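You operate a simulated robot arm through the tools that you are given. There is no shell and no other tool. Be economical: measure what you need, move in short steps, check, and stop when the job is done.

You are at the controls of a simulated two-armed robot. One attempt, no reset.

TASK
Shut the air off, drain the water glass and lift the dark filter out into the red tray.
Fine: red valve closed and vented to zero first; close the blue drain valve again; leave the vent and the blue lid open. Set down upright: grey filter tube. Where these are worked on the way, their far stop is far enough and under half their travel is too little: blue drain valve.

The check looks at the end state, three seconds after you hand in, the way a careful person would. Anything else that was tipped, shoved, dropped, spilled or broken makes it a failure. Lids that push on must go on centred and level and be pressed home; caps that screw on are set level and turned clockwise until they are tight.

THE ROBOT
Two 7-joint arms with two-finger parallel grippers on one trunk, on a base that drives. Base frame: it is fixed to the floor where the robot stands at the start and does not move with it; the origin is under the middle of the robot, x ahead of it, y to its left, z up; the surface under the hand at the start is at about z = 860. Units: mm, degrees, N and s.
The left shoulder is at the start at [57, 182, 1164], the right one opposite. With the tool pointing down near the work surface each hand reaches from about 280 to 740 mm from the robot's upright axis, wherever it stands, measured 20 degrees to its own side. Places, roughly: air box [600, 500, 1100]; air gauge [500, 600, 1300]; blue drain valve [500, 400, 1100]; green drain valve [500, 0, 1600]; high yellow valve [500, 400, 1800]; inside of the red tray [400, 500, 900]; red hold knob [400, 0, 900]; red valve handle [600, 100, 1300]; square blue lid [500, 100, 1100]; water glass [500, 400, 1200]; yellow vent rocker [500, 600, 1100]. Payload 3.91 kg a hand.
The TCP of each hand is the grasp point between the finger pads, 30 mm short of the fingertips. In the tool frame z runs along the fingers and y along their closing line. Largest opening 110 mm; finger width 20, thickness 10; the body of the gripper, 48 by 112 mm, starts 55 mm behind the TCP.
Orientation is that of the tool frame in the base frame, as [roll, pitch, yaw] about the fixed x, y, z axes, in that order (R = Rz(yaw) Ry(pitch) Rx(roll)). With the fingers straight down and closing along the base's y, the tool's x points along the base's -x, its y along +y and its z along -z.

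THE INTERFACE
- The arms move only by the tool nudge_tool. It takes "left_plan", "right_plan" or both (then of equal length, played together; a hand with none holds still); each is a list of rows, each an object of numbers (a shift or turn left out is 0, a gripper value left out holds the last): "wx", "wy", "wz": the turn, a rotation vector about the tool's x, y, z in units of 120 degrees (1.0 is 120 degrees); "x", "y", "z": the shift along the tool's x, y, z in units of 200 mm (1.0 is 200 mm); "hand": the gripper command, from -1 (shut) to 1 (fully open), values between in proportion. In form: [{"wx": .., "wy": .., "wz": .., "x": .., "y": .., "z": .., "hand": ..}, ...]. A call has 1 to 20 rows; each row is the pose to reach, as a shift and turn from the pose commanded when the call began, along the tool's axes at that moment. A call with a number of a shift or a turn outside -1 to 1 is refused whole. A row lasts 0.2 s, in which the tool goes at most 50 mm and 8.6 degrees; a call with a longer step from one row to the next is refused whole, and so is a gripper value outside its range. A pose out of reach is approached as far as the arm can. The call stops where the force on the tool passes 50 N (or 10 N more than at its start, if that is more) or the arm is blocked; 0.2 s more then pass. The fingers move at their own pace (about 72 mm/s each) and stop on an object; they squeeze with about 44 N. The grip force told is the motor's: it shows also when the fingers shut on nothing. Time passes only in rows, and 0.2 s behind the last, so rows that repeat a pose let the fingers close. It gives the time, the measured TCP pose, the force on the tool (base axes), the opening and the grip force at its end, in the units of the frame above (readings bear some noise), with the torque about the TCP (base axes, N m) and any sound that the robot's microphone picked up.
- Cameras (640 x 400 px; columns grow to the right, rows downward): "scene" is now at [181.6, 12.8, 1339.8]; the picture's right is [0.26, -0.97, 0.00], its down [-0.62, -0.17, -0.76] and it looks along [0.74, 0.20, -0.64] (base axes); focal length 214 px, centre (320, 200). "left" rides on the left gripper at [72, -17, -103] in its tool frame; the picture's right is [0.23, 0.97, 0.00], its down [-0.76, 0.18, -0.62] and it looks along [-0.61, 0.14, 0.78] (tool axes); focal length 222 px, centre (320, 200). "right" rides on the right gripper at [72, 17, -103] in its tool frame; the picture's right is [-0.23, 0.97, 0.00], its down [-0.76, -0.18, -0.62] and it looks along [-0.61, -0.14, 0.78] (tool axes); focal length 222 px, centre (320, 200). There is no depth. A picture from a camera that has moved, and an enlarged one, comes with that camera's place and axes in the base frame and with its lens. The place of the scene camera against the robot may be out by one fixed shift of up to 25 mm in any direction.
- grab_frame(camera): a new picture of that camera. The clock stands still meanwhile.
- lift_body(by): slides the trunk up (or, below 0, down) by that many mm; the arms and the scene camera ride with it, the base frame stays. It gives what a move gives, with no picture.
- drive_base(legs): drives the robot by 1 to 6 legs, each [ahead, left, turn to the left] in mm, mm and degrees, along the robot's own axes; the way and the turn of a leg run together, so that a leg with both is an arc; at most 1500 mm and 180 degrees a leg. The arms and the cameras ride along, it lands a little off, and it stops where it bumps. It gives what a move gives.
- head_to(pan, tilt): turns the head with the scene camera to pan (to the left, within 80 degrees either way) and tilt (down, from -29 to 69), counted from straight ahead of the robot. It gives what a move gives.
- enlarge(camera, box): a new picture of the part [left, top, right, bottom] of that camera's present view, enlarged. The clock stands still meanwhile.
- job_done(): hands the job in; it is judged then, once.

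Go step by step. Nothing tells you exact positions but the pictures and the camera data: compare them with the known pose of the tool, close in by small moves and look again before you grip or let go. The budget is 120 turns and 88 pictures, counting those below and the enlarged ones. Unless the task says otherwise, let go and move clear before handing in, and close with one line.

The tools are called as name(argument=value, ...) on one line, values as JSON. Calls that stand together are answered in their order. nudge_tool: Moves the arms, as the interface text tells. Its arguments: {"type":"object","properties":{"left_plan":{"type":"array","items":{"type":"object","properties":{"wx":{"type":"number"},"wy":{"type":"number"},"wz":{"type":"number"},"x":{"type":"number"},"y":{"type":"number"},"z":{"type":"number"},"hand":{"type":"number"}}}},"right_plan":{"type":"array","items":{"type":"object","properties":{"wx":{"type":"number"},"wy":{"type":"number"},"wz":{"type":"number"},"x":{"type":"number"},"y":{"type":"number"},"z":{"type":"number"},"hand":{"type":"number"}}}}},"required":[]} The other tools are called the same way: lift_body (by) slides the trunk up or down; drive_base (legs) drives the base; head_to (pan, tilt) turns the head that bears the scene camera; grab_frame (camera) takes a picture; enlarge (camera, box) takes an enlarged picture of a part of a camera's view; job_done () hands the job in.

At the start:

```text
clock: 0.0
left_tool_pos: [309.3, 398.4, 1001.2]
left_ee_rot: [179.9, 0.0, -180.0]
left_contact_force: [0.7, 0.0, -0.3]
left_wrist_torque: [-0.01, -0.01, -0.01]
left_width: 109.8
left_gripper_force: 0.0
right_tool_pos: [427.6, 55.8, 1150.4]
right_ee_rot: [179.9, 0.0, 180.0]
right_contact_force: [-0.2, 0.1, -0.1]
right_wrist_torque: [-0.02, 0.04, 0.02]
right_width: 110.0
right_gripper_force: 0.1
trunk travel left (down, up): [-425.0, 89.0]
robot x, y, heading: [-0.2, 2.7, -0.0]
head pan, tilt: [14.9, 40.1]
```

scene: 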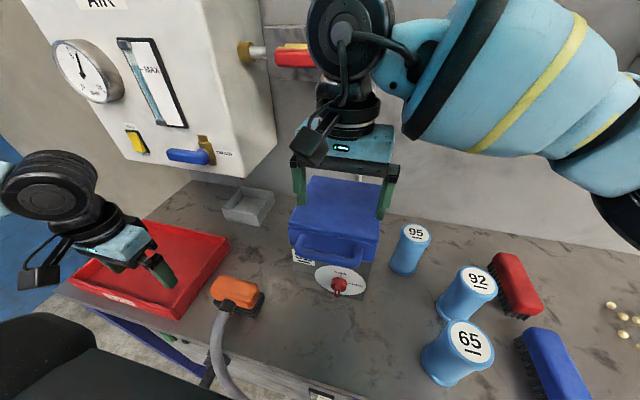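
right: 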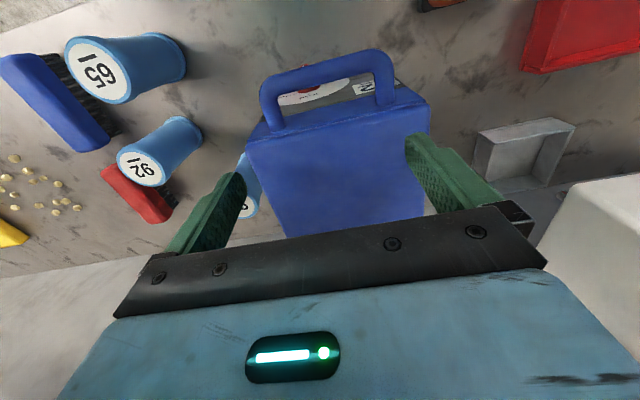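
left: 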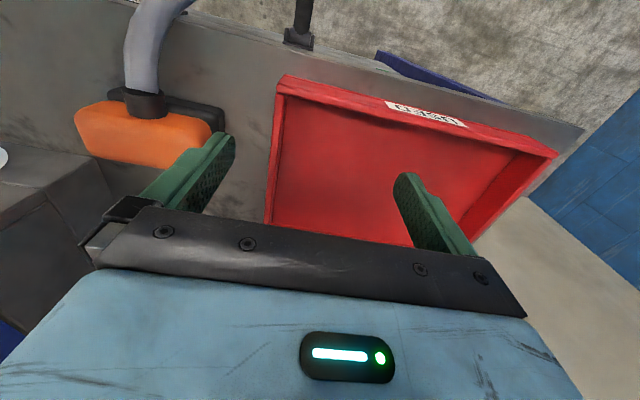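

I see the air box with gauge, sight glass, yellow rocker and blue drain valve at the left, the red valve on the pipe, and the blue-lidded housing with a red hold knob. I look closer first.

enlarge(camera="scene", box=[30, 0, 290, 190])

enlarge(camera="scene", box=[260, 160, 420, 310])

head_to(pan=20, tilt=0)

grab_frame(camera="scene")

```text
2.11 times, centred on (160, 95) of scene
camera zoom: at [181.6, 12.8, 1339.8], right [0.26, -0.97, 0.0], down [-0.62, -0.17, -0.76], along [0.74, 0.2, -0.64], focal length 452 px, centre (657, 421)
```

zoom: 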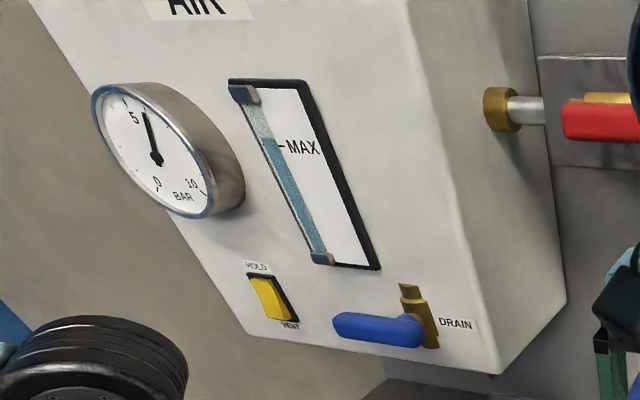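

```text
2.67 times, centred on (340, 235) of scene
camera zoom: at [181.6, 12.8, 1339.8], right [0.26, -0.97, 0.0], down [-0.62, -0.17, -0.76], along [0.74, 0.2, -0.64], focal length 572 px, centre (267, 107)
```

zoom: 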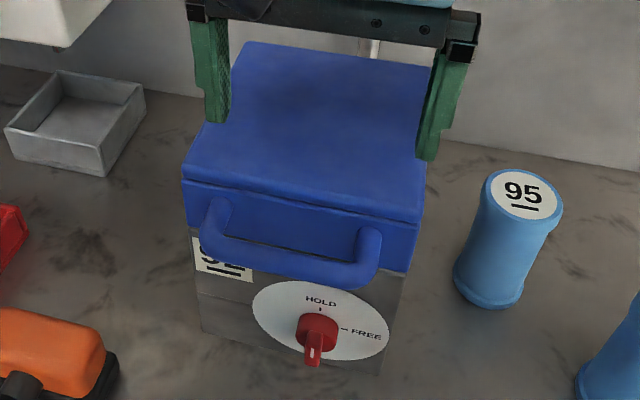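

```text
clock: 1.1
left_tool_pos: [310.3, 399.1, 999.4]
left_ee_rot: [180.0, 0.1, 180.0]
left_contact_force: [0.3, 0.2, 0.5]
left_wrist_torque: [0.0, 0.02, -0.02]
left_width: 110.3
left_gripper_force: 0.0
right_tool_pos: [427.9, 55.8, 1149.9]
right_ee_rot: [180.0, -0.1, 179.9]
right_contact_force: [0.0, -0.5, -0.6]
right_wrist_torque: [0.02, -0.02, 0.0]
right_width: 110.0
right_gripper_force: 0.1
trunk travel left (down, up): [-425.0, 89.0]
robot x, y, heading: [-1.7, 1.7, -0.1]
head pan, tilt: [20.0, 0.0]
```

```text
82 pictures are left
camera scene: at [184.1, 21.8, 1403.6], right [0.34, -0.94, 0.0], down [0.0, 0.0, -1.0], along [0.94, 0.34, 0.0], focal length 214 px, centre (320, 200)
```

scene: 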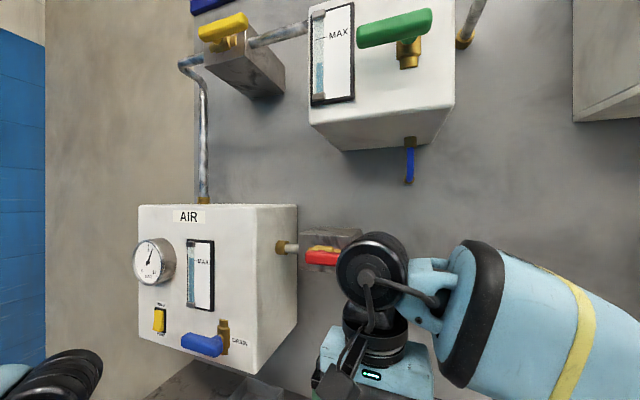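

A second box hangs higher (green valve, a decoy). The right arm hides the red valve, so I raise it and move it aside.

nudge_tool(right_plan=[{"z": -0.2}, {"z": -0.4}, {"z": -0.4, "y": -0.2}, {"z": -0.4, "y": -0.4}, {"z": -0.4, "y": -0.6}, {"z": -0.4, "y": -0.8}, {"z": -0.4, "y": -1.0}])

head_to(pan=20, tilt=15)

grab_frame(camera="scene")

enlarge(camera="scene", box=[240, 100, 400, 240])

```text
clock: 2.7
left_tool_pos: [308.9, 397.5, 1000.6]
left_ee_rot: [179.9, 0.0, 179.9]
left_contact_force: [0.2, 0.0, 0.2]
left_wrist_torque: [0.04, 0.01, -0.01]
left_width: 109.9
left_gripper_force: 0.1
right_tool_pos: [427.8, -146.9, 1227.8]
right_ee_rot: [-180.0, 0.0, 180.0]
right_contact_force: [0.1, 0.3, -0.2]
right_wrist_torque: [0.0, 0.02, -0.01]
right_width: 110.1
right_gripper_force: 0.1
trunk travel left (down, up): [-425.0, 89.0]
robot x, y, heading: [0.7, -3.1, 0.1]
head pan, tilt: [20.0, 0.0]
```

```text
clock: 3.4
left_tool_pos: [309.7, 399.2, 1000.7]
left_ee_rot: [179.9, 0.0, 179.9]
left_contact_force: [0.1, 0.1, 0.1]
left_wrist_torque: [-0.05, -0.01, 0.01]
left_width: 110.1
left_gripper_force: 0.0
right_tool_pos: [428.0, -143.0, 1227.8]
right_ee_rot: [-180.0, 0.0, -179.9]
right_contact_force: [-0.4, 0.6, 0.0]
right_wrist_torque: [0.03, -0.01, -0.01]
right_width: 110.1
right_gripper_force: 0.1
trunk travel left (down, up): [-425.0, 89.0]
robot x, y, heading: [-1.5, 1.7, 0.1]
head pan, tilt: [20.0, 15.0]
```

```text
81 pictures are left
camera scene: at [187.2, 23.0, 1379.6], right [0.34, -0.94, 0.0], down [-0.24, -0.09, -0.97], along [0.91, 0.33, -0.26], focal length 214 px, centre (320, 200)
```

scene: 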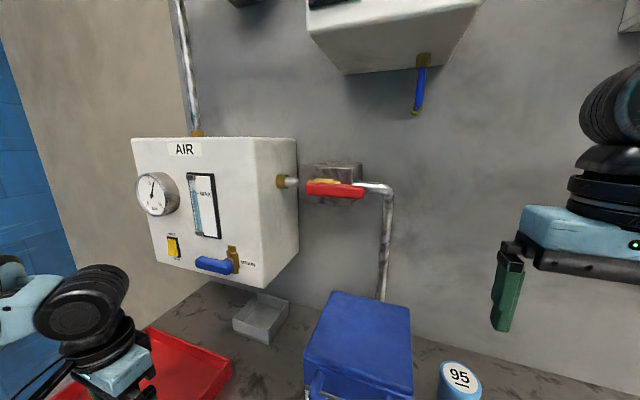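

```text
2.86 times, centred on (320, 170) of scene
camera zoom: at [187.2, 23.0, 1379.6], right [0.34, -0.94, 0.0], down [-0.24, -0.09, -0.97], along [0.91, 0.33, -0.26], focal length 613 px, centre (320, 286)
```

zoom: 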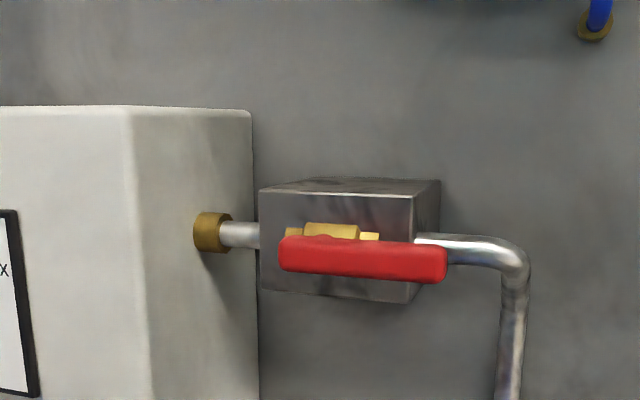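

The red handle lies along the pipe (open), pivot apparently at its left part. I turn the right hand to point forward to get a second view of the handle and the housing.

nudge_tool(right_plan=[{"wy": -0.068, "hand": -1}, {"wy": -0.136}, {"wy": -0.204}, {"wy": -0.272}, {"wy": -0.34}, {"wy": -0.408}, {"wy": -0.476}, {"wy": -0.544}, {"wy": -0.612}, {"wy": -0.68}, {"wy": -0.75}])

nudge_tool(right_plan=[{"wx": -0.06, "x": -0.1, "y": 0.1}, {"wx": -0.12, "x": -0.2, "y": 0.2}, {"wx": -0.18, "x": -0.3, "y": 0.3}, {"wx": -0.24, "x": -0.3, "y": 0.4}])

grab_frame(camera="right")

grab_frame(camera="scene")

```text
clock: 5.8
left_tool_pos: [308.3, 398.9, 1000.5]
left_ee_rot: [-180.0, 0.0, 180.0]
left_contact_force: [0.3, 0.7, -0.1]
left_wrist_torque: [-0.02, 0.01, 0.0]
left_width: 109.9
left_gripper_force: 0.1
right_tool_pos: [457.0, -124.7, 1241.4]
right_ee_rot: [-15.3, 89.9, -15.3]
right_contact_force: [0.4, 0.5, 0.8]
right_wrist_torque: [0.0, -0.03, 0.01]
right_width: 0.0
right_gripper_force: 37.7
right hand out of reach, approached as far as the arm can: row 9, 10, 11
trunk travel left (down, up): [-425.0, 89.0]
robot x, y, heading: [-1.9, -3.0, 0.1]
head pan, tilt: [20.0, 15.0]
```

```text
clock: 6.8
left_tool_pos: [310.1, 398.1, 999.7]
left_ee_rot: [180.0, -0.1, 180.0]
left_contact_force: [-0.6, 0.5, 0.9]
left_wrist_torque: [0.0, 0.0, 0.0]
left_width: 110.3
left_gripper_force: 0.1
right_tool_pos: [456.6, -43.8, 1301.6]
right_ee_rot: [-29.8, 89.9, -0.9]
right_contact_force: [-0.7, 0.3, 0.0]
right_wrist_torque: [0.01, -0.02, 0.03]
right_width: 0.0
right_gripper_force: 37.3
trunk travel left (down, up): [-425.0, 89.0]
robot x, y, heading: [-0.2, -0.3, 0.1]
head pan, tilt: [20.0, 15.0]
```

```text
79 pictures are left
camera right: at [358.9, -78.7, 1230.0], right [-0.47, 0.85, 0.23], down [-0.46, -0.46, 0.76], along [0.75, 0.25, 0.61], focal length 222 px, centre (320, 200)
```

right: 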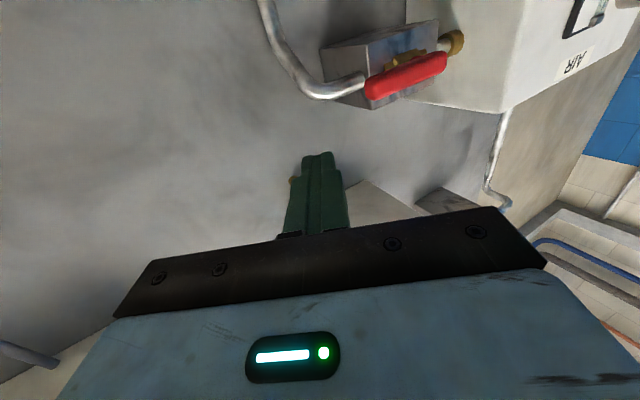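

```text
78 pictures are left
camera scene: at [187.7, 22.9, 1379.5], right [0.34, -0.94, 0.0], down [-0.24, -0.09, -0.97], along [0.91, 0.33, -0.26], focal length 214 px, centre (320, 200)
```

scene: 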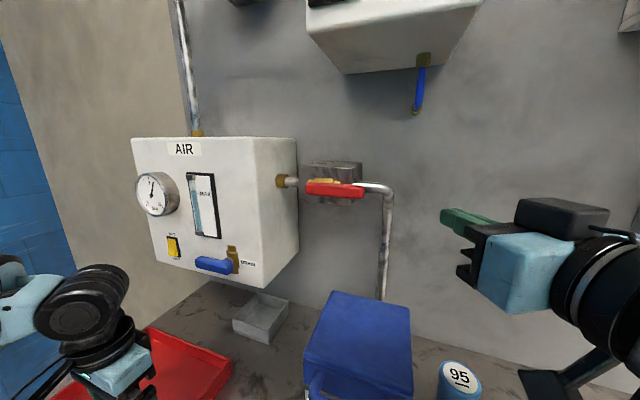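

The handle triangulates to about y 90–193, x 573, z 1302 with pivot near y 170. I bring the closed right fingertips to above its free right end.

nudge_tool(right_plan=[{"x": -0.12, "y": 0.17}, {"x": -0.24, "y": 0.347}, {"x": -0.24, "y": 0.347, "z": 0.2}, {"x": -0.24, "y": 0.347, "z": 0.4}, {"x": -0.24, "y": 0.347, "z": 0.55}])

grab_frame(camera="scene")

grab_frame(camera="right")

```text
clock: 8.0
left_tool_pos: [309.5, 399.3, 1000.0]
left_ee_rot: [180.0, 0.0, -179.9]
left_contact_force: [1.2, 0.0, 0.9]
left_wrist_torque: [0.02, -0.01, 0.03]
left_width: 110.0
left_gripper_force: 0.1
right_tool_pos: [521.3, 68.4, 1349.8]
right_ee_rot: [-21.6, 90.0, 7.3]
right_contact_force: [0.4, 0.3, -0.3]
right_wrist_torque: [0.0, 0.0, 0.0]
right_width: 0.1
right_gripper_force: 37.9
trunk travel left (down, up): [-425.0, 89.0]
robot x, y, heading: [2.7, -3.6, -0.0]
head pan, tilt: [20.0, 15.0]
```

```text
77 pictures are left
camera scene: at [187.7, 23.3, 1379.5], right [0.34, -0.94, 0.0], down [-0.24, -0.09, -0.97], along [0.91, 0.33, -0.26], focal length 214 px, centre (320, 200)
```

scene: 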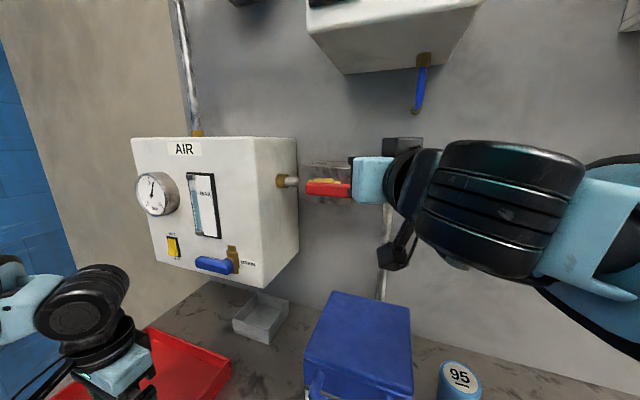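

```text
76 pictures are left
camera right: at [423.1, 33.7, 1277.9], right [-0.47, 0.85, 0.23], down [-0.46, -0.46, 0.76], along [0.75, 0.25, 0.61], focal length 222 px, centre (320, 200)
```

right: 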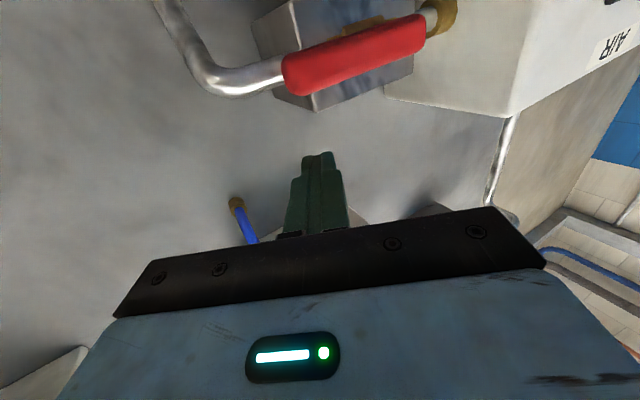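

Estimates agree. I advance to above the handle's free end and press down the first part of the arc.

nudge_tool(right_plan=[{"z": 0.1}, {"z": 0.203, "y": 0.013}, {"z": 0.203, "y": 0.013, "x": 0.1}, {"z": 0.2, "y": 0.008, "x": 0.2}, {"z": 0.197, "y": 0.0015, "x": 0.267}])

grab_frame(camera="right")

```text
clock: 9.2
left_tool_pos: [309.2, 400.6, 999.9]
left_ee_rot: [-180.0, 0.0, -179.9]
left_contact_force: [0.0, -0.5, 0.1]
left_wrist_torque: [0.03, 0.01, -0.02]
left_width: 110.0
left_gripper_force: 0.1
right_tool_pos: [554.4, 88.8, 1320.4]
right_ee_rot: [-0.9, 87.8, 27.9]
right_contact_force: [5.9, 10.1, 13.8]
right_wrist_torque: [0.24, -0.41, 0.16]
right_width: 0.3
right_gripper_force: 37.9
trunk travel left (down, up): [-425.0, 89.0]
robot x, y, heading: [1.8, 0.9, 0.0]
head pan, tilt: [20.0, 15.0]
stopped in row 5 (right hand): the force on the tool passed its limit at 59 N (the readings are from after the stop); the commanded pose is now the measured one
```

```text
75 pictures are left
camera right: at [458.0, 55.3, 1245.2], right [-0.48, 0.85, 0.23], down [-0.49, -0.47, 0.74], along [0.73, 0.24, 0.64], focal length 222 px, centre (320, 200)
```

right: 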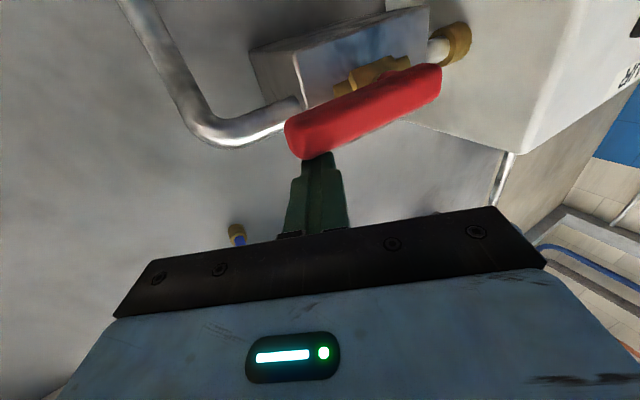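

The tip rests on top of the handle and met 59 N. I try once more slowly to tell stiffness from a stop.

nudge_tool(right_plan=[{"x": 0.015}, {"x": 0.03}, {"x": 0.045}, {"x": 0.06}, {"x": 0.075}, {"x": 0.09}])

grab_frame(camera="right")

```text
clock: 10.0
left_tool_pos: [310.6, 400.3, 997.9]
left_ee_rot: [-179.8, 0.0, -180.0]
left_contact_force: [-0.9, 0.2, -0.6]
left_wrist_torque: [-0.02, 0.02, -0.01]
left_width: 110.3
left_gripper_force: 0.0
right_tool_pos: [554.0, 88.6, 1319.6]
right_ee_rot: [0.0, 86.7, 28.9]
right_contact_force: [4.4, 8.6, 13.6]
right_wrist_torque: [0.19, -0.39, 0.3]
right_width: 0.0
right_gripper_force: 37.6
trunk travel left (down, up): [-425.0, 89.0]
robot x, y, heading: [-2.9, -1.9, 0.1]
head pan, tilt: [20.0, 15.0]
stopped in row 4 (right hand): the force on the tool passed its limit at 52 N (the readings are from after the stop); the commanded pose is now the measured one
```

```text
74 pictures are left
camera right: at [458.9, 55.6, 1242.7], right [-0.48, 0.85, 0.23], down [-0.5, -0.48, 0.72], along [0.72, 0.23, 0.65], focal length 222 px, centre (320, 200)
```

right: 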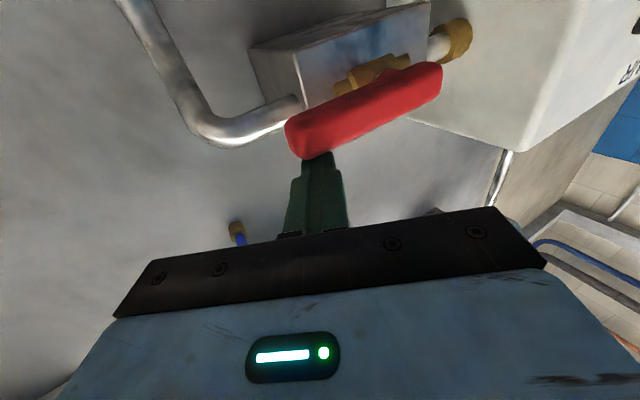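

Down is a stop. I go around below the handle to try upward.

nudge_tool(right_plan=[{"x": -0.1, "wy": 0.0275}, {"x": -0.1, "z": -0.15, "wy": 0.0275}, {"x": -0.1, "z": -0.3, "wy": 0.0275}, {"x": 0.1, "z": -0.3, "wy": 0.0275}, {"x": 0.28, "z": -0.3, "wy": 0.0275}, {"x": 0.35, "z": -0.3, "wy": 0.0275}, {"x": 0.35, "z": -0.12, "wy": 0.0275}, {"x": 0.35, "z": 0.0, "wy": 0.0275}])

grab_frame(camera="right")

```text
clock: 11.8
left_tool_pos: [309.8, 398.7, 999.4]
left_ee_rot: [-180.0, -0.1, 179.9]
left_contact_force: [-0.4, -0.1, 0.4]
left_wrist_torque: [0.0, -0.03, -0.01]
left_width: 109.9
left_gripper_force: 0.0
right_tool_pos: [555.8, 86.6, 1248.1]
right_ee_rot: [170.8, 89.7, -160.5]
right_contact_force: [0.7, -0.3, 0.2]
right_wrist_torque: [0.03, 0.02, -0.01]
right_width: 0.0
right_gripper_force: 37.3
trunk travel left (down, up): [-425.0, 89.0]
robot x, y, heading: [0.9, 0.6, -0.1]
head pan, tilt: [20.0, 15.0]
```

```text
73 pictures are left
camera right: at [457.7, 52.7, 1176.6], right [-0.47, 0.86, 0.23], down [-0.46, -0.45, 0.76], along [0.76, 0.25, 0.6], focal length 222 px, centre (320, 200)
```

right: 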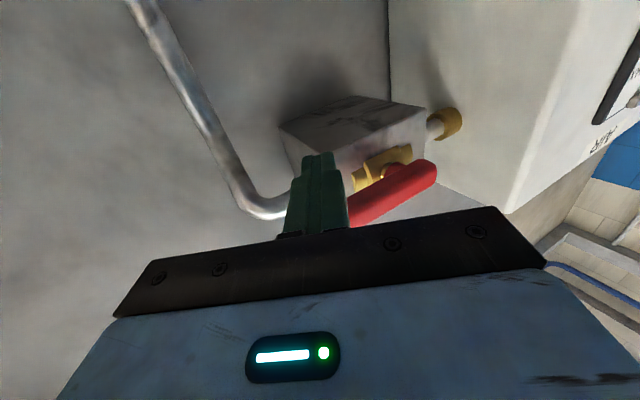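

Below the handle now. I push up along its arc.

nudge_tool(right_plan=[{"x": -0.09}, {"x": -0.15, "y": 0.01, "z": 0.005}, {"x": -0.19, "y": 0.015, "z": 0.008}, {"x": -0.24, "y": 0.01, "z": 0.005}, {"x": -0.305, "y": 0.005, "z": 0.002}, {"x": -0.37, "y": 0.02, "z": 0.01}, {"x": -0.435, "y": 0.04, "z": 0.022}, {"x": -0.485, "y": 0.07, "z": 0.04}, {"x": -0.535, "y": 0.112, "z": 0.062}, {"x": -0.57, "y": 0.16, "z": 0.09}, {"x": -0.6, "y": 0.214, "z": 0.118}, {"x": -0.61, "y": 0.262, "z": 0.145}, {"x": -0.61, "y": 0.3, "z": 0.165}])

grab_frame(camera="right")

```text
clock: 14.6
left_tool_pos: [308.4, 392.9, 1003.2]
left_ee_rot: [179.7, 0.1, 179.9]
left_contact_force: [-0.8, -0.8, 0.0]
left_wrist_torque: [0.02, 0.04, -0.01]
left_width: 110.0
left_gripper_force: 0.0
right_tool_pos: [559.6, 143.0, 1369.6]
right_ee_rot: [134.3, 89.4, 162.1]
right_contact_force: [-13.9, -40.0, -13.6]
right_wrist_torque: [-0.58, 0.39, -0.55]
right_width: 0.0
right_gripper_force: 37.9
trunk travel left (down, up): [-425.0, 89.0]
robot x, y, heading: [-0.3, -0.3, -0.2]
head pan, tilt: [20.0, 15.0]
```

```text
72 pictures are left
camera right: at [459.7, 111.7, 1299.0], right [-0.45, 0.86, 0.23], down [-0.46, -0.45, 0.76], along [0.76, 0.24, 0.6], focal length 222 px, centre (320, 200)
```

right: 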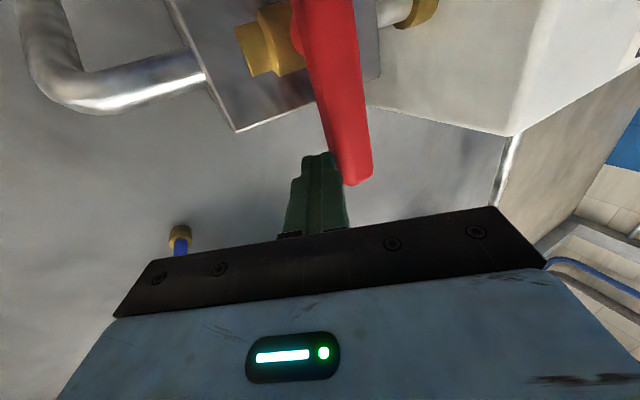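

The handle turned up and the finger now presses against what feels like a stop. I back off and check it.

nudge_tool(right_plan=[{"y": -0.15}, {"y": -0.25, "z": -0.15}, {"y": -0.45, "z": -0.35}, {"y": -0.65, "z": -0.55}, {"y": -0.85, "z": -0.7}])

head_to(pan=30, tilt=15)

grab_frame(camera="scene")

enlarge(camera="scene", box=[180, 120, 400, 290])

```text
refused: row 3 steps farther than a row can; nothing moved
```

```text
clock: 15.3
left_tool_pos: [310.0, 394.2, 1003.0]
left_ee_rot: [179.6, 0.0, -179.9]
left_contact_force: [-0.1, -0.1, 0.0]
left_wrist_torque: [-0.02, 0.01, 0.02]
left_width: 110.0
left_gripper_force: 0.0
right_tool_pos: [559.2, 144.9, 1370.1]
right_ee_rot: [121.5, 89.5, 149.4]
right_contact_force: [-8.3, -41.9, -15.2]
right_wrist_torque: [-0.65, 0.36, -0.78]
right_width: 0.0
right_gripper_force: 37.1
trunk travel left (down, up): [-425.0, 89.0]
robot x, y, heading: [3.7, -1.9, -0.1]
head pan, tilt: [30.0, 15.0]
```

```text
71 pictures are left
camera scene: at [180.6, 30.1, 1379.8], right [0.5, -0.87, -0.01], down [-0.22, -0.12, -0.97], along [0.84, 0.48, -0.26], focal length 214 px, centre (320, 200)
```

scene: 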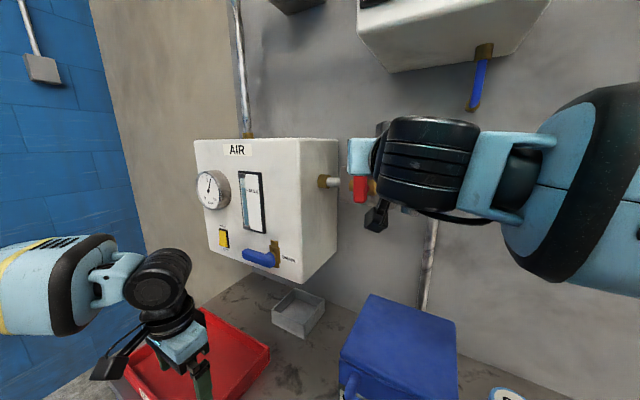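

```text
2.35 times, centred on (290, 205) of scene
camera zoom: at [180.6, 30.1, 1379.8], right [0.5, -0.87, -0.01], down [-0.22, -0.12, -0.97], along [0.84, 0.48, -0.26], focal length 505 px, centre (391, 188)
```

zoom: 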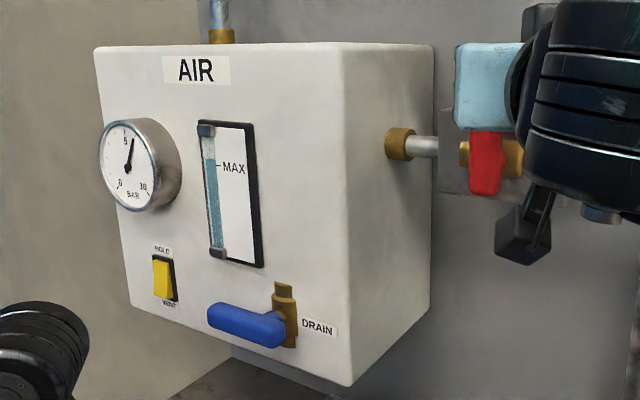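

I retreat with smaller steps.

nudge_tool(right_plan=[{"y": -0.15}, {"y": -0.25, "z": -0.15}, {"y": -0.4, "z": -0.3}, {"y": -0.55, "z": -0.45}, {"y": -0.7, "z": -0.6}, {"y": -0.85, "z": -0.7}])

grab_frame(camera="scene")

enlarge(camera="scene", box=[300, 120, 440, 240])

```text
clock: 16.7
left_tool_pos: [309.7, 397.7, 1000.6]
left_ee_rot: [-179.9, 0.0, 179.9]
left_contact_force: [0.5, 0.3, -0.3]
left_wrist_torque: [-0.02, -0.01, -0.01]
left_width: 109.9
left_gripper_force: 0.0
right_tool_pos: [516.0, -62.0, 1371.7]
right_ee_rot: [175.5, 89.7, -156.0]
right_contact_force: [-0.5, 0.4, -0.2]
right_wrist_torque: [0.03, 0.0, 0.06]
right_width: 0.2
right_gripper_force: 37.6
trunk travel left (down, up): [-425.0, 89.0]
robot x, y, heading: [0.9, 1.7, 0.4]
head pan, tilt: [30.0, 15.0]
```

```text
69 pictures are left
camera scene: at [180.7, 37.1, 1379.6], right [0.5, -0.87, 0.0], down [-0.22, -0.13, -0.97], along [0.84, 0.48, -0.26], focal length 214 px, centre (320, 200)
```

scene: 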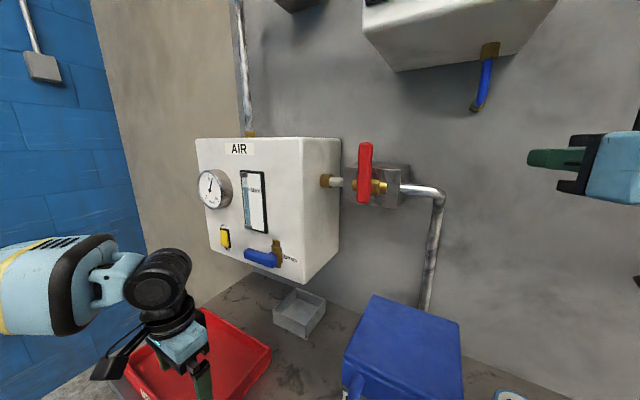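

```text
3.33 times, centred on (370, 180) of scene
camera zoom: at [180.7, 37.1, 1379.6], right [0.5, -0.87, 0.0], down [-0.22, -0.13, -0.97], along [0.84, 0.48, -0.26], focal length 715 px, centre (153, 267)
```

zoom: 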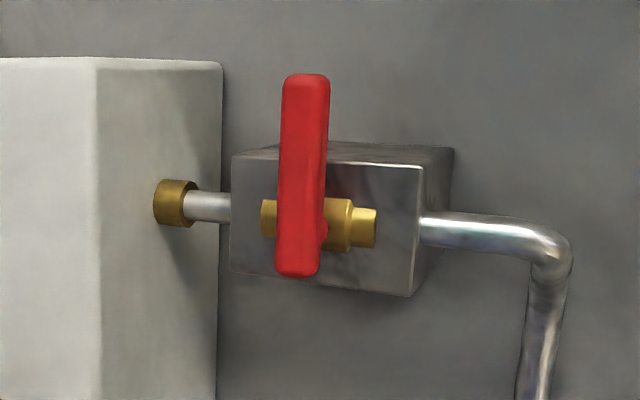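

Red valve is shut. Next I turn the left hand to point forward, closed, to look at and press the vent rocker.

nudge_tool(left_plan=[{"z": -0.07, "hand": -1, "wy": -0.068}, {"z": -0.14, "x": -0.035, "wy": -0.136}, {"z": -0.21, "x": -0.07, "wy": -0.204}, {"z": -0.28, "x": -0.1, "wy": -0.272}, {"z": -0.35, "x": -0.14, "wy": -0.34}, {"z": -0.42, "x": -0.18, "wy": -0.408}, {"z": -0.49, "x": -0.22, "wy": -0.476}, {"z": -0.56, "x": -0.26, "wy": -0.544}, {"z": -0.63, "x": -0.3, "wy": -0.612}, {"z": -0.7, "x": -0.35, "wy": -0.68}, {"z": -0.75, "x": -0.4, "wy": -0.75}])

head_to(pan=45, tilt=30)

grab_frame(camera="left")

grab_frame(camera="scene")

```text
clock: 19.1
left_tool_pos: [425.9, 435.1, 1148.8]
left_ee_rot: [-56.7, 89.9, -57.1]
left_contact_force: [1.2, -0.4, 0.0]
left_wrist_torque: [-0.01, 0.03, -0.01]
left_width: 0.2
left_gripper_force: 37.8
left hand out of reach, approached as far as the arm can: row 3, 4, 5, 6, 7, 8, 9, 10, 11
right_tool_pos: [516.2, -58.7, 1371.4]
right_ee_rot: [175.4, 89.6, -155.9]
right_contact_force: [-0.1, 0.2, 0.4]
right_wrist_torque: [0.02, -0.03, 0.02]
right_width: 0.0
right_gripper_force: 37.1
trunk travel left (down, up): [-425.0, 89.0]
robot x, y, heading: [0.1, -0.2, 0.0]
head pan, tilt: [30.0, 15.0]
```

```text
clock: 19.9
left_tool_pos: [426.1, 435.9, 1146.8]
left_ee_rot: [27.9, 90.0, 27.9]
left_contact_force: [-0.4, 0.0, -0.5]
left_wrist_torque: [-0.04, -0.01, 0.02]
left_width: 0.1
left_gripper_force: 38.1
right_tool_pos: [515.9, -60.0, 1371.5]
right_ee_rot: [174.6, 89.7, -156.8]
right_contact_force: [0.4, 0.0, 0.3]
right_wrist_torque: [0.01, 0.0, 0.0]
right_width: 0.2
right_gripper_force: 37.5
trunk travel left (down, up): [-425.0, 89.0]
robot x, y, heading: [0.3, -0.1, 0.2]
head pan, tilt: [45.0, 30.0]
```

```text
67 pictures are left
camera left: at [321.7, 419.5, 1075.5], right [0.0, 0.97, -0.23], down [-0.62, 0.18, 0.76], along [0.78, 0.14, 0.61], focal length 222 px, centre (320, 200)
```

left: 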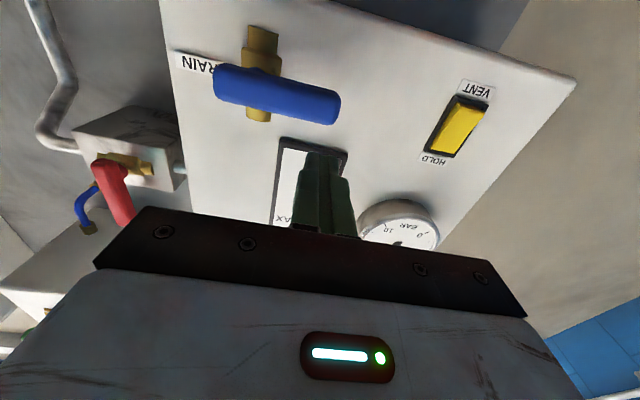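

```text
66 pictures are left
camera scene: at [163.9, 55.3, 1355.4], right [0.71, -0.71, 0.0], down [-0.35, -0.35, -0.87], along [0.61, 0.61, -0.5], focal length 214 px, centre (320, 200)
```

scene: 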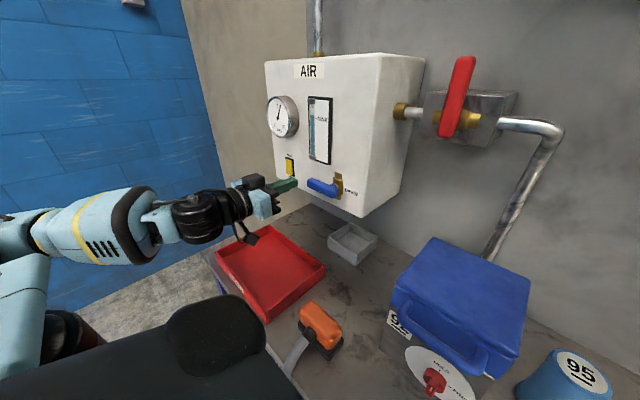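

Rocker at about (539, 569, 1126), VENT end near z 1108; drain handle from y 370 to 441 at x 497, z 1121. I press the VENT end with the left fingertip.

nudge_tool(left_plan=[{"y": 0.22, "x": 0.06}, {"y": 0.44, "x": 0.12}, {"y": 0.66, "x": 0.19}, {"y": 0.66, "x": 0.19, "z": 0.15}, {"y": 0.66, "x": 0.19, "z": 0.28}])

grab_frame(camera="left")

enlarge(camera="scene", box=[220, 80, 380, 230])

```text
clock: 21.1
left_tool_pos: [483.2, 568.6, 1109.0]
left_ee_rot: [-165.5, 89.8, -165.7]
left_contact_force: [-1.0, 0.1, -1.0]
left_wrist_torque: [0.01, 0.0, -0.01]
left_width: 0.1
left_gripper_force: 38.1
right_tool_pos: [517.0, -59.0, 1370.0]
right_ee_rot: [173.9, 89.6, -157.4]
right_contact_force: [0.2, -0.2, -0.8]
right_wrist_torque: [0.02, -0.02, -0.01]
right_width: 0.0
right_gripper_force: 37.3
trunk travel left (down, up): [-425.0, 89.0]
robot x, y, heading: [4.3, -0.8, 0.0]
head pan, tilt: [45.0, 30.0]
```

```text
65 pictures are left
camera left: at [377.5, 552.3, 1036.4], right [0.0, 0.97, -0.23], down [-0.62, 0.18, 0.76], along [0.78, 0.14, 0.61], focal length 222 px, centre (320, 200)
```

left: 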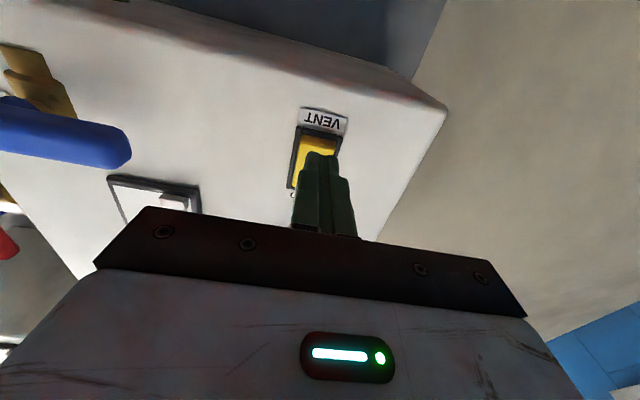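

```text
2.67 times, centred on (300, 155) of scene
camera zoom: at [164.4, 55.6, 1355.3], right [0.71, -0.71, 0.0], down [-0.35, -0.35, -0.87], along [0.61, 0.61, -0.5], focal length 572 px, centre (373, 320)
```

zoom: 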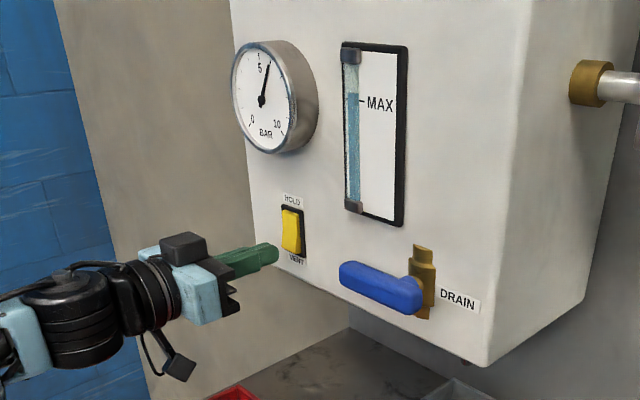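

Tip is in front of the VENT end. I push in slowly.

nudge_tool(left_plan=[{"z": 0.05}, {"z": 0.09}, {"z": 0.12}, {"z": 0.14}, {"z": 0.16}, {"z": 0.18}, {"z": 0.2}])

enlarge(camera="scene", box=[220, 80, 380, 230])

```text
clock: 22.2
left_tool_pos: [502.4, 570.2, 1108.2]
left_ee_rot: [-63.2, 89.9, -63.1]
left_contact_force: [-30.0, -4.6, 3.6]
left_wrist_torque: [0.07, -0.37, -0.14]
left_width: 0.0
left_gripper_force: 37.8
right_tool_pos: [511.6, -59.7, 1372.7]
right_ee_rot: [-174.1, 89.8, -145.2]
right_contact_force: [-0.3, 0.0, -0.8]
right_wrist_torque: [0.01, -0.02, 0.0]
right_width: 0.3
right_gripper_force: 37.7
trunk travel left (down, up): [-425.0, 89.0]
robot x, y, heading: [0.0, 2.1, 0.2]
head pan, tilt: [45.0, 30.0]
stopped in row 5 (left hand): the force on the tool passed its limit at 54 N (the readings are from after the stop); the commanded pose is now the measured one
```

```text
2.67 times, centred on (300, 155) of scene
camera zoom: at [157.9, 54.5, 1356.2], right [0.71, -0.7, 0.0], down [-0.35, -0.35, -0.87], along [0.61, 0.62, -0.5], focal length 572 px, centre (373, 320)
```

zoom: 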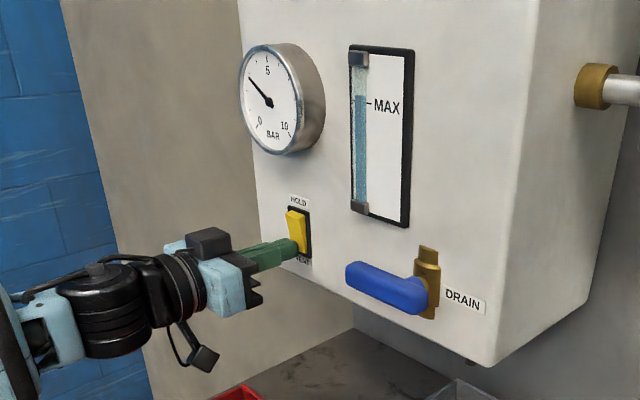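

The rocker flipped and the gauge is falling. I back off, let it fall, and move to the drain valve.

nudge_tool(left_plan=[{"z": -0.2}, {"z": -0.4}, {"z": -0.4}, {"z": -0.4}, {"z": -0.4}, {"z": -0.4}, {"z": -0.4}, {"z": -0.4}])

enlarge(camera="scene", box=[220, 80, 380, 230])

```text
clock: 24.0
left_tool_pos: [430.0, 570.4, 1106.6]
left_ee_rot: [-160.3, 89.7, -160.1]
left_contact_force: [-0.3, 0.3, -0.8]
left_wrist_torque: [0.01, 0.01, 0.0]
left_width: 0.0
left_gripper_force: 37.1
right_tool_pos: [515.8, -58.3, 1371.2]
right_ee_rot: [175.0, 89.8, -156.3]
right_contact_force: [-0.4, -0.9, 0.4]
right_wrist_torque: [0.0, -0.01, -0.01]
right_width: 0.1
right_gripper_force: 38.4
trunk travel left (down, up): [-425.0, 89.0]
robot x, y, heading: [-1.3, 1.9, 0.1]
head pan, tilt: [45.0, 30.0]
```

```text
2.67 times, centred on (300, 155) of scene
camera zoom: at [163.0, 55.7, 1355.3], right [0.71, -0.7, 0.0], down [-0.35, -0.35, -0.87], along [0.61, 0.61, -0.5], focal length 572 px, centre (373, 320)
```

zoom: 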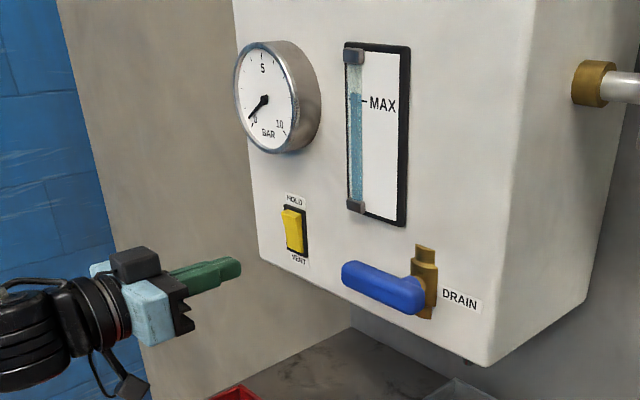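

Gauge reads zero. I place the left fingertip above the free (left) end of the blue drain handle.

nudge_tool(left_plan=[{"x": -0.1, "y": -0.2}, {"x": -0.2, "y": -0.4}, {"x": -0.29, "y": -0.6}, {"x": -0.29, "y": -0.705}, {"x": -0.29, "y": -0.705, "z": 0.15}, {"x": -0.29, "y": -0.705, "z": 0.25}])

grab_frame(camera="left")

enlarge(camera="scene", box=[220, 80, 380, 230])

```text
clock: 25.4
left_tool_pos: [477.9, 430.4, 1164.7]
left_ee_rot: [-157.7, 89.8, -157.6]
left_contact_force: [-0.4, 0.3, -1.0]
left_wrist_torque: [0.07, 0.02, 0.0]
left_width: 0.1
left_gripper_force: 37.9
left hand out of reach, approached as far as the arm can: row 4
right_tool_pos: [516.4, -58.4, 1372.3]
right_ee_rot: [173.5, 89.6, -157.7]
right_contact_force: [-0.6, -0.3, -0.5]
right_wrist_torque: [-0.05, -0.01, -0.02]
right_width: 0.0
right_gripper_force: 37.5
trunk travel left (down, up): [-425.0, 89.0]
robot x, y, heading: [-0.4, 3.5, 0.1]
head pan, tilt: [45.0, 30.0]
```

```text
61 pictures are left
camera left: at [373.1, 413.5, 1092.6], right [0.0, 0.97, -0.23], down [-0.62, 0.18, 0.76], along [0.78, 0.14, 0.6], focal length 222 px, centre (320, 200)
```

left: 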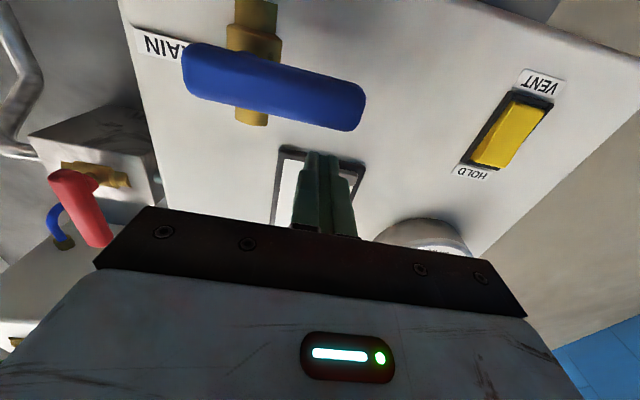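

```text
2.67 times, centred on (300, 155) of scene
camera zoom: at [163.2, 55.7, 1355.3], right [0.71, -0.7, 0.0], down [-0.35, -0.35, -0.87], along [0.61, 0.61, -0.5], focal length 572 px, centre (373, 320)
```

zoom: 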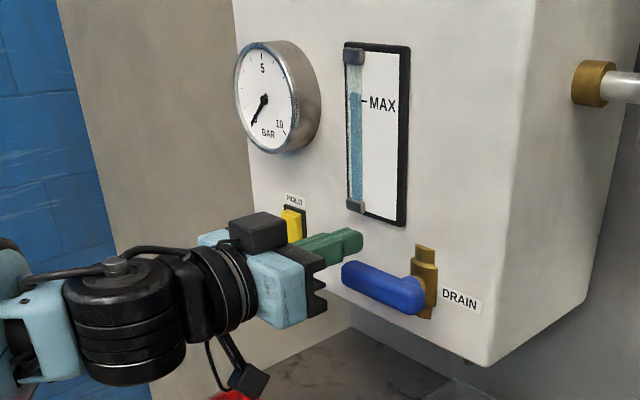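

Tip is just above the handle's end. I push down gently to test which way it turns.

nudge_tool(left_plan=[{"x": 0.06}, {"x": 0.1}, {"x": 0.13}, {"x": 0.16}, {"x": 0.19, "y": 0.01}, {"x": 0.22, "y": 0.015}])

enlarge(camera="scene", box=[220, 80, 380, 230])

```text
clock: 26.4
left_tool_pos: [478.0, 431.6, 1145.4]
left_ee_rot: [17.5, 88.2, 17.7]
left_contact_force: [-4.7, -1.8, 13.4]
left_wrist_torque: [-0.03, -0.35, -0.21]
left_width: 0.1
left_gripper_force: 37.6
right_tool_pos: [514.8, -60.2, 1371.3]
right_ee_rot: [170.3, 89.8, -160.8]
right_contact_force: [0.5, -0.2, 0.9]
right_wrist_torque: [0.02, 0.0, -0.01]
right_width: 0.4
right_gripper_force: 37.6
trunk travel left (down, up): [-425.0, 89.0]
robot x, y, heading: [-0.0, -2.2, 0.2]
head pan, tilt: [45.0, 30.0]
stopped in row 5 (left hand): the force on the tool passed its limit at 53 N (the readings are from after the stop); the commanded pose is now the measured one
```

```text
2.67 times, centred on (300, 155) of scene
camera zoom: at [161.5, 54.9, 1355.3], right [0.71, -0.7, 0.0], down [-0.35, -0.35, -0.87], along [0.61, 0.61, -0.5], focal length 572 px, centre (373, 320)
```

zoom: 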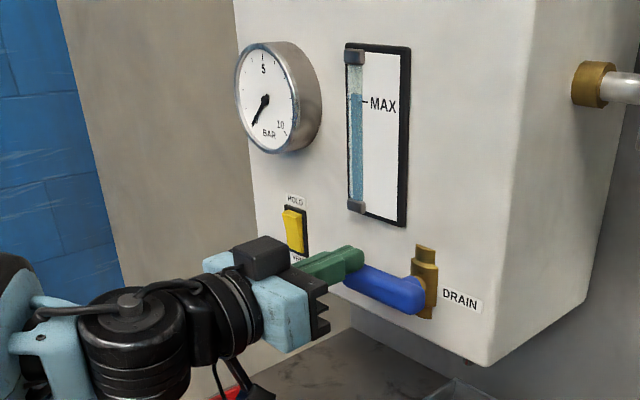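

Down is the stop; I go around underneath and will push up.

nudge_tool(left_plan=[{"x": -0.08, "wy": 0.015}, {"x": -0.08, "z": -0.2, "wy": 0.015}, {"x": -0.04, "z": -0.35, "wy": 0.015}, {"x": 0.12, "z": -0.35, "wy": 0.015}, {"x": 0.26, "z": -0.35, "wy": 0.015}, {"x": 0.36, "z": -0.35, "wy": 0.015}, {"x": 0.36, "z": -0.15, "wy": 0.015}, {"x": 0.36, "z": 0.0, "wy": 0.015}])

grab_frame(camera="left")

```text
clock: 28.2
left_tool_pos: [479.8, 432.2, 1070.2]
left_ee_rot: [149.8, 89.3, 150.4]
left_contact_force: [0.8, 0.3, 0.3]
left_wrist_torque: [0.02, -0.03, 0.01]
left_width: 0.1
left_gripper_force: 37.7
left hand out of reach, approached as far as the arm can: row 3, 4
right_tool_pos: [515.7, -57.8, 1372.3]
right_ee_rot: [173.8, 89.6, -157.4]
right_contact_force: [0.8, 0.2, -0.5]
right_wrist_torque: [0.0, -0.04, -0.02]
right_width: 0.0
right_gripper_force: 38.6
trunk travel left (down, up): [-425.0, 89.0]
robot x, y, heading: [-4.7, 0.8, 0.2]
head pan, tilt: [45.0, 30.0]
```

```text
58 pictures are left
camera left: at [377.0, 415.3, 999.4], right [-0.01, 0.98, -0.22], down [-0.62, 0.17, 0.77], along [0.79, 0.15, 0.6], focal length 222 px, centre (320, 200)
```

left: 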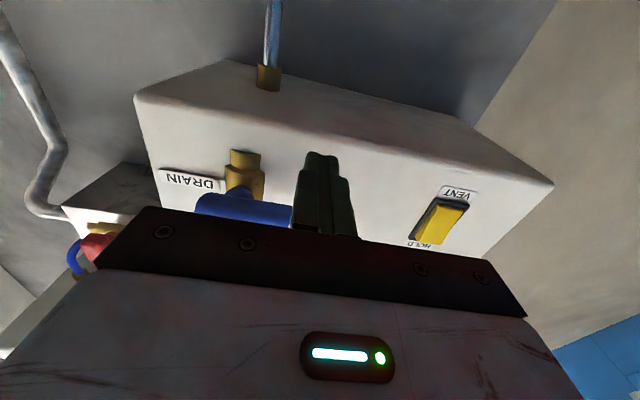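

Now push up along the arc.

nudge_tool(left_plan=[{"x": -0.07, "y": -0.01}, {"x": -0.13, "y": -0.012}, {"x": -0.175, "y": 0.005}, {"x": -0.225, "y": 0.014}, {"x": -0.275, "y": 0.01}, {"x": -0.324, "y": 0.004}, {"x": -0.37, "y": -0.018}, {"x": -0.412, "y": -0.043}, {"x": -0.445, "y": -0.08}, {"x": -0.475, "y": -0.12}, {"x": -0.485, "y": -0.15}, {"x": -0.4925, "y": -0.17}])

grab_frame(camera="left")

enlarge(camera="scene", box=[220, 80, 380, 230])

```text
clock: 30.8
left_tool_pos: [480.8, 397.1, 1169.4]
left_ee_rot: [142.0, 89.4, 142.6]
left_contact_force: [1.5, 3.4, 2.7]
left_wrist_torque: [-0.05, -0.04, 0.1]
left_width: 0.2
left_gripper_force: 37.2
right_tool_pos: [515.9, -56.8, 1371.2]
right_ee_rot: [177.4, 89.7, -153.8]
right_contact_force: [0.4, 0.3, 0.5]
right_wrist_torque: [-0.02, 0.02, 0.0]
right_width: 0.2
right_gripper_force: 37.7
trunk travel left (down, up): [-425.0, 89.0]
robot x, y, heading: [0.6, -0.7, 0.1]
head pan, tilt: [45.0, 30.0]
```

```text
57 pictures are left
camera left: at [377.6, 380.8, 1098.6], right [-0.01, 0.98, -0.22], down [-0.62, 0.17, 0.77], along [0.79, 0.15, 0.6], focal length 222 px, centre (320, 200)
```

left: 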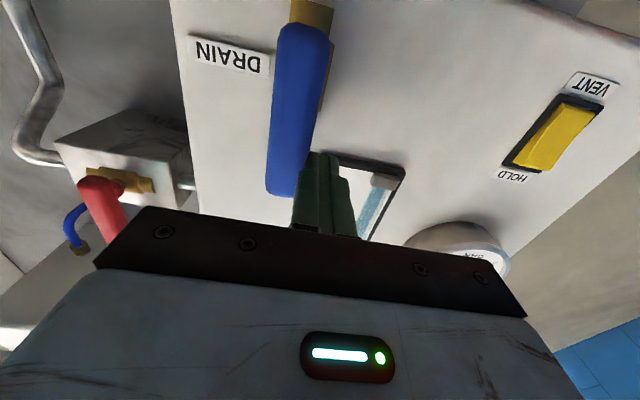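

```text
2.67 times, centred on (300, 155) of scene
camera zoom: at [163.3, 56.2, 1355.4], right [0.71, -0.7, 0.0], down [-0.35, -0.35, -0.87], along [0.61, 0.61, -0.5], focal length 572 px, centre (373, 320)
```

zoom: 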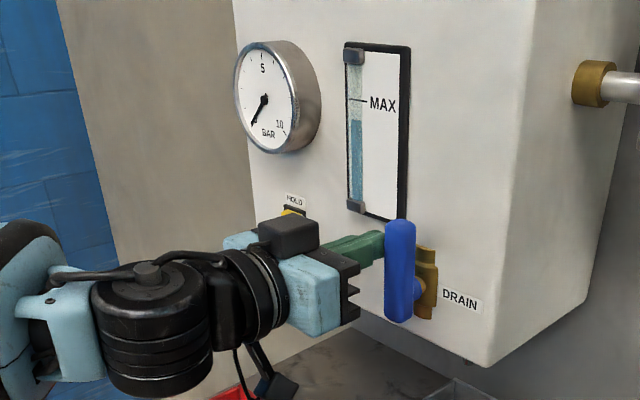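

The valve is open and the level is dropping. I lean slightly further to be at the stop and wait.

nudge_tool(left_plan=[{"y": -0.02}, {"y": -0.04}, {"y": -0.05}, {"y": 0.0}, {"y": 0.0}, {"y": 0.0}, {"y": 0.0}, {"y": 0.0}, {"y": 0.0}, {"y": 0.0}, {"y": 0.0}, {"y": 0.0}, {"y": 0.0}, {"y": 0.0}, {"y": 0.0}])

enlarge(camera="scene", box=[220, 80, 380, 230])

```text
clock: 34.0
left_tool_pos: [480.2, 398.7, 1169.5]
left_ee_rot: [147.7, 89.3, 148.2]
left_contact_force: [-0.9, 0.6, -1.4]
left_wrist_torque: [-0.01, -0.02, 0.01]
left_width: 0.0
left_gripper_force: 37.7
right_tool_pos: [515.7, -58.5, 1372.3]
right_ee_rot: [175.7, 89.6, -155.6]
right_contact_force: [-0.7, -1.0, 0.4]
right_wrist_torque: [-0.02, -0.02, 0.01]
right_width: 0.0
right_gripper_force: 37.8
trunk travel left (down, up): [-425.0, 89.0]
robot x, y, heading: [-0.5, 0.9, 0.3]
head pan, tilt: [45.0, 30.0]
```

```text
2.67 times, centred on (300, 155) of scene
camera zoom: at [163.3, 56.0, 1355.3], right [0.71, -0.7, 0.0], down [-0.35, -0.35, -0.87], along [0.61, 0.61, -0.5], focal length 572 px, centre (373, 320)
```

zoom: 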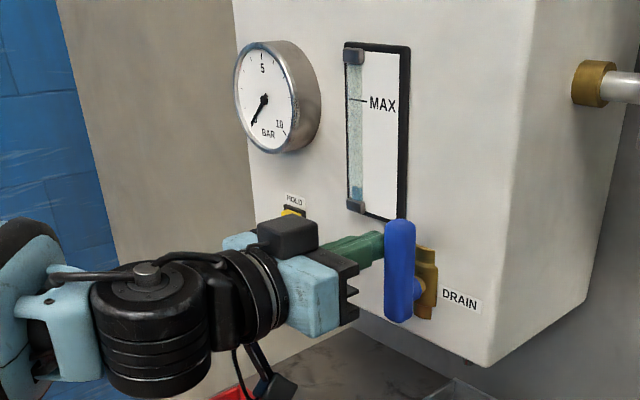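

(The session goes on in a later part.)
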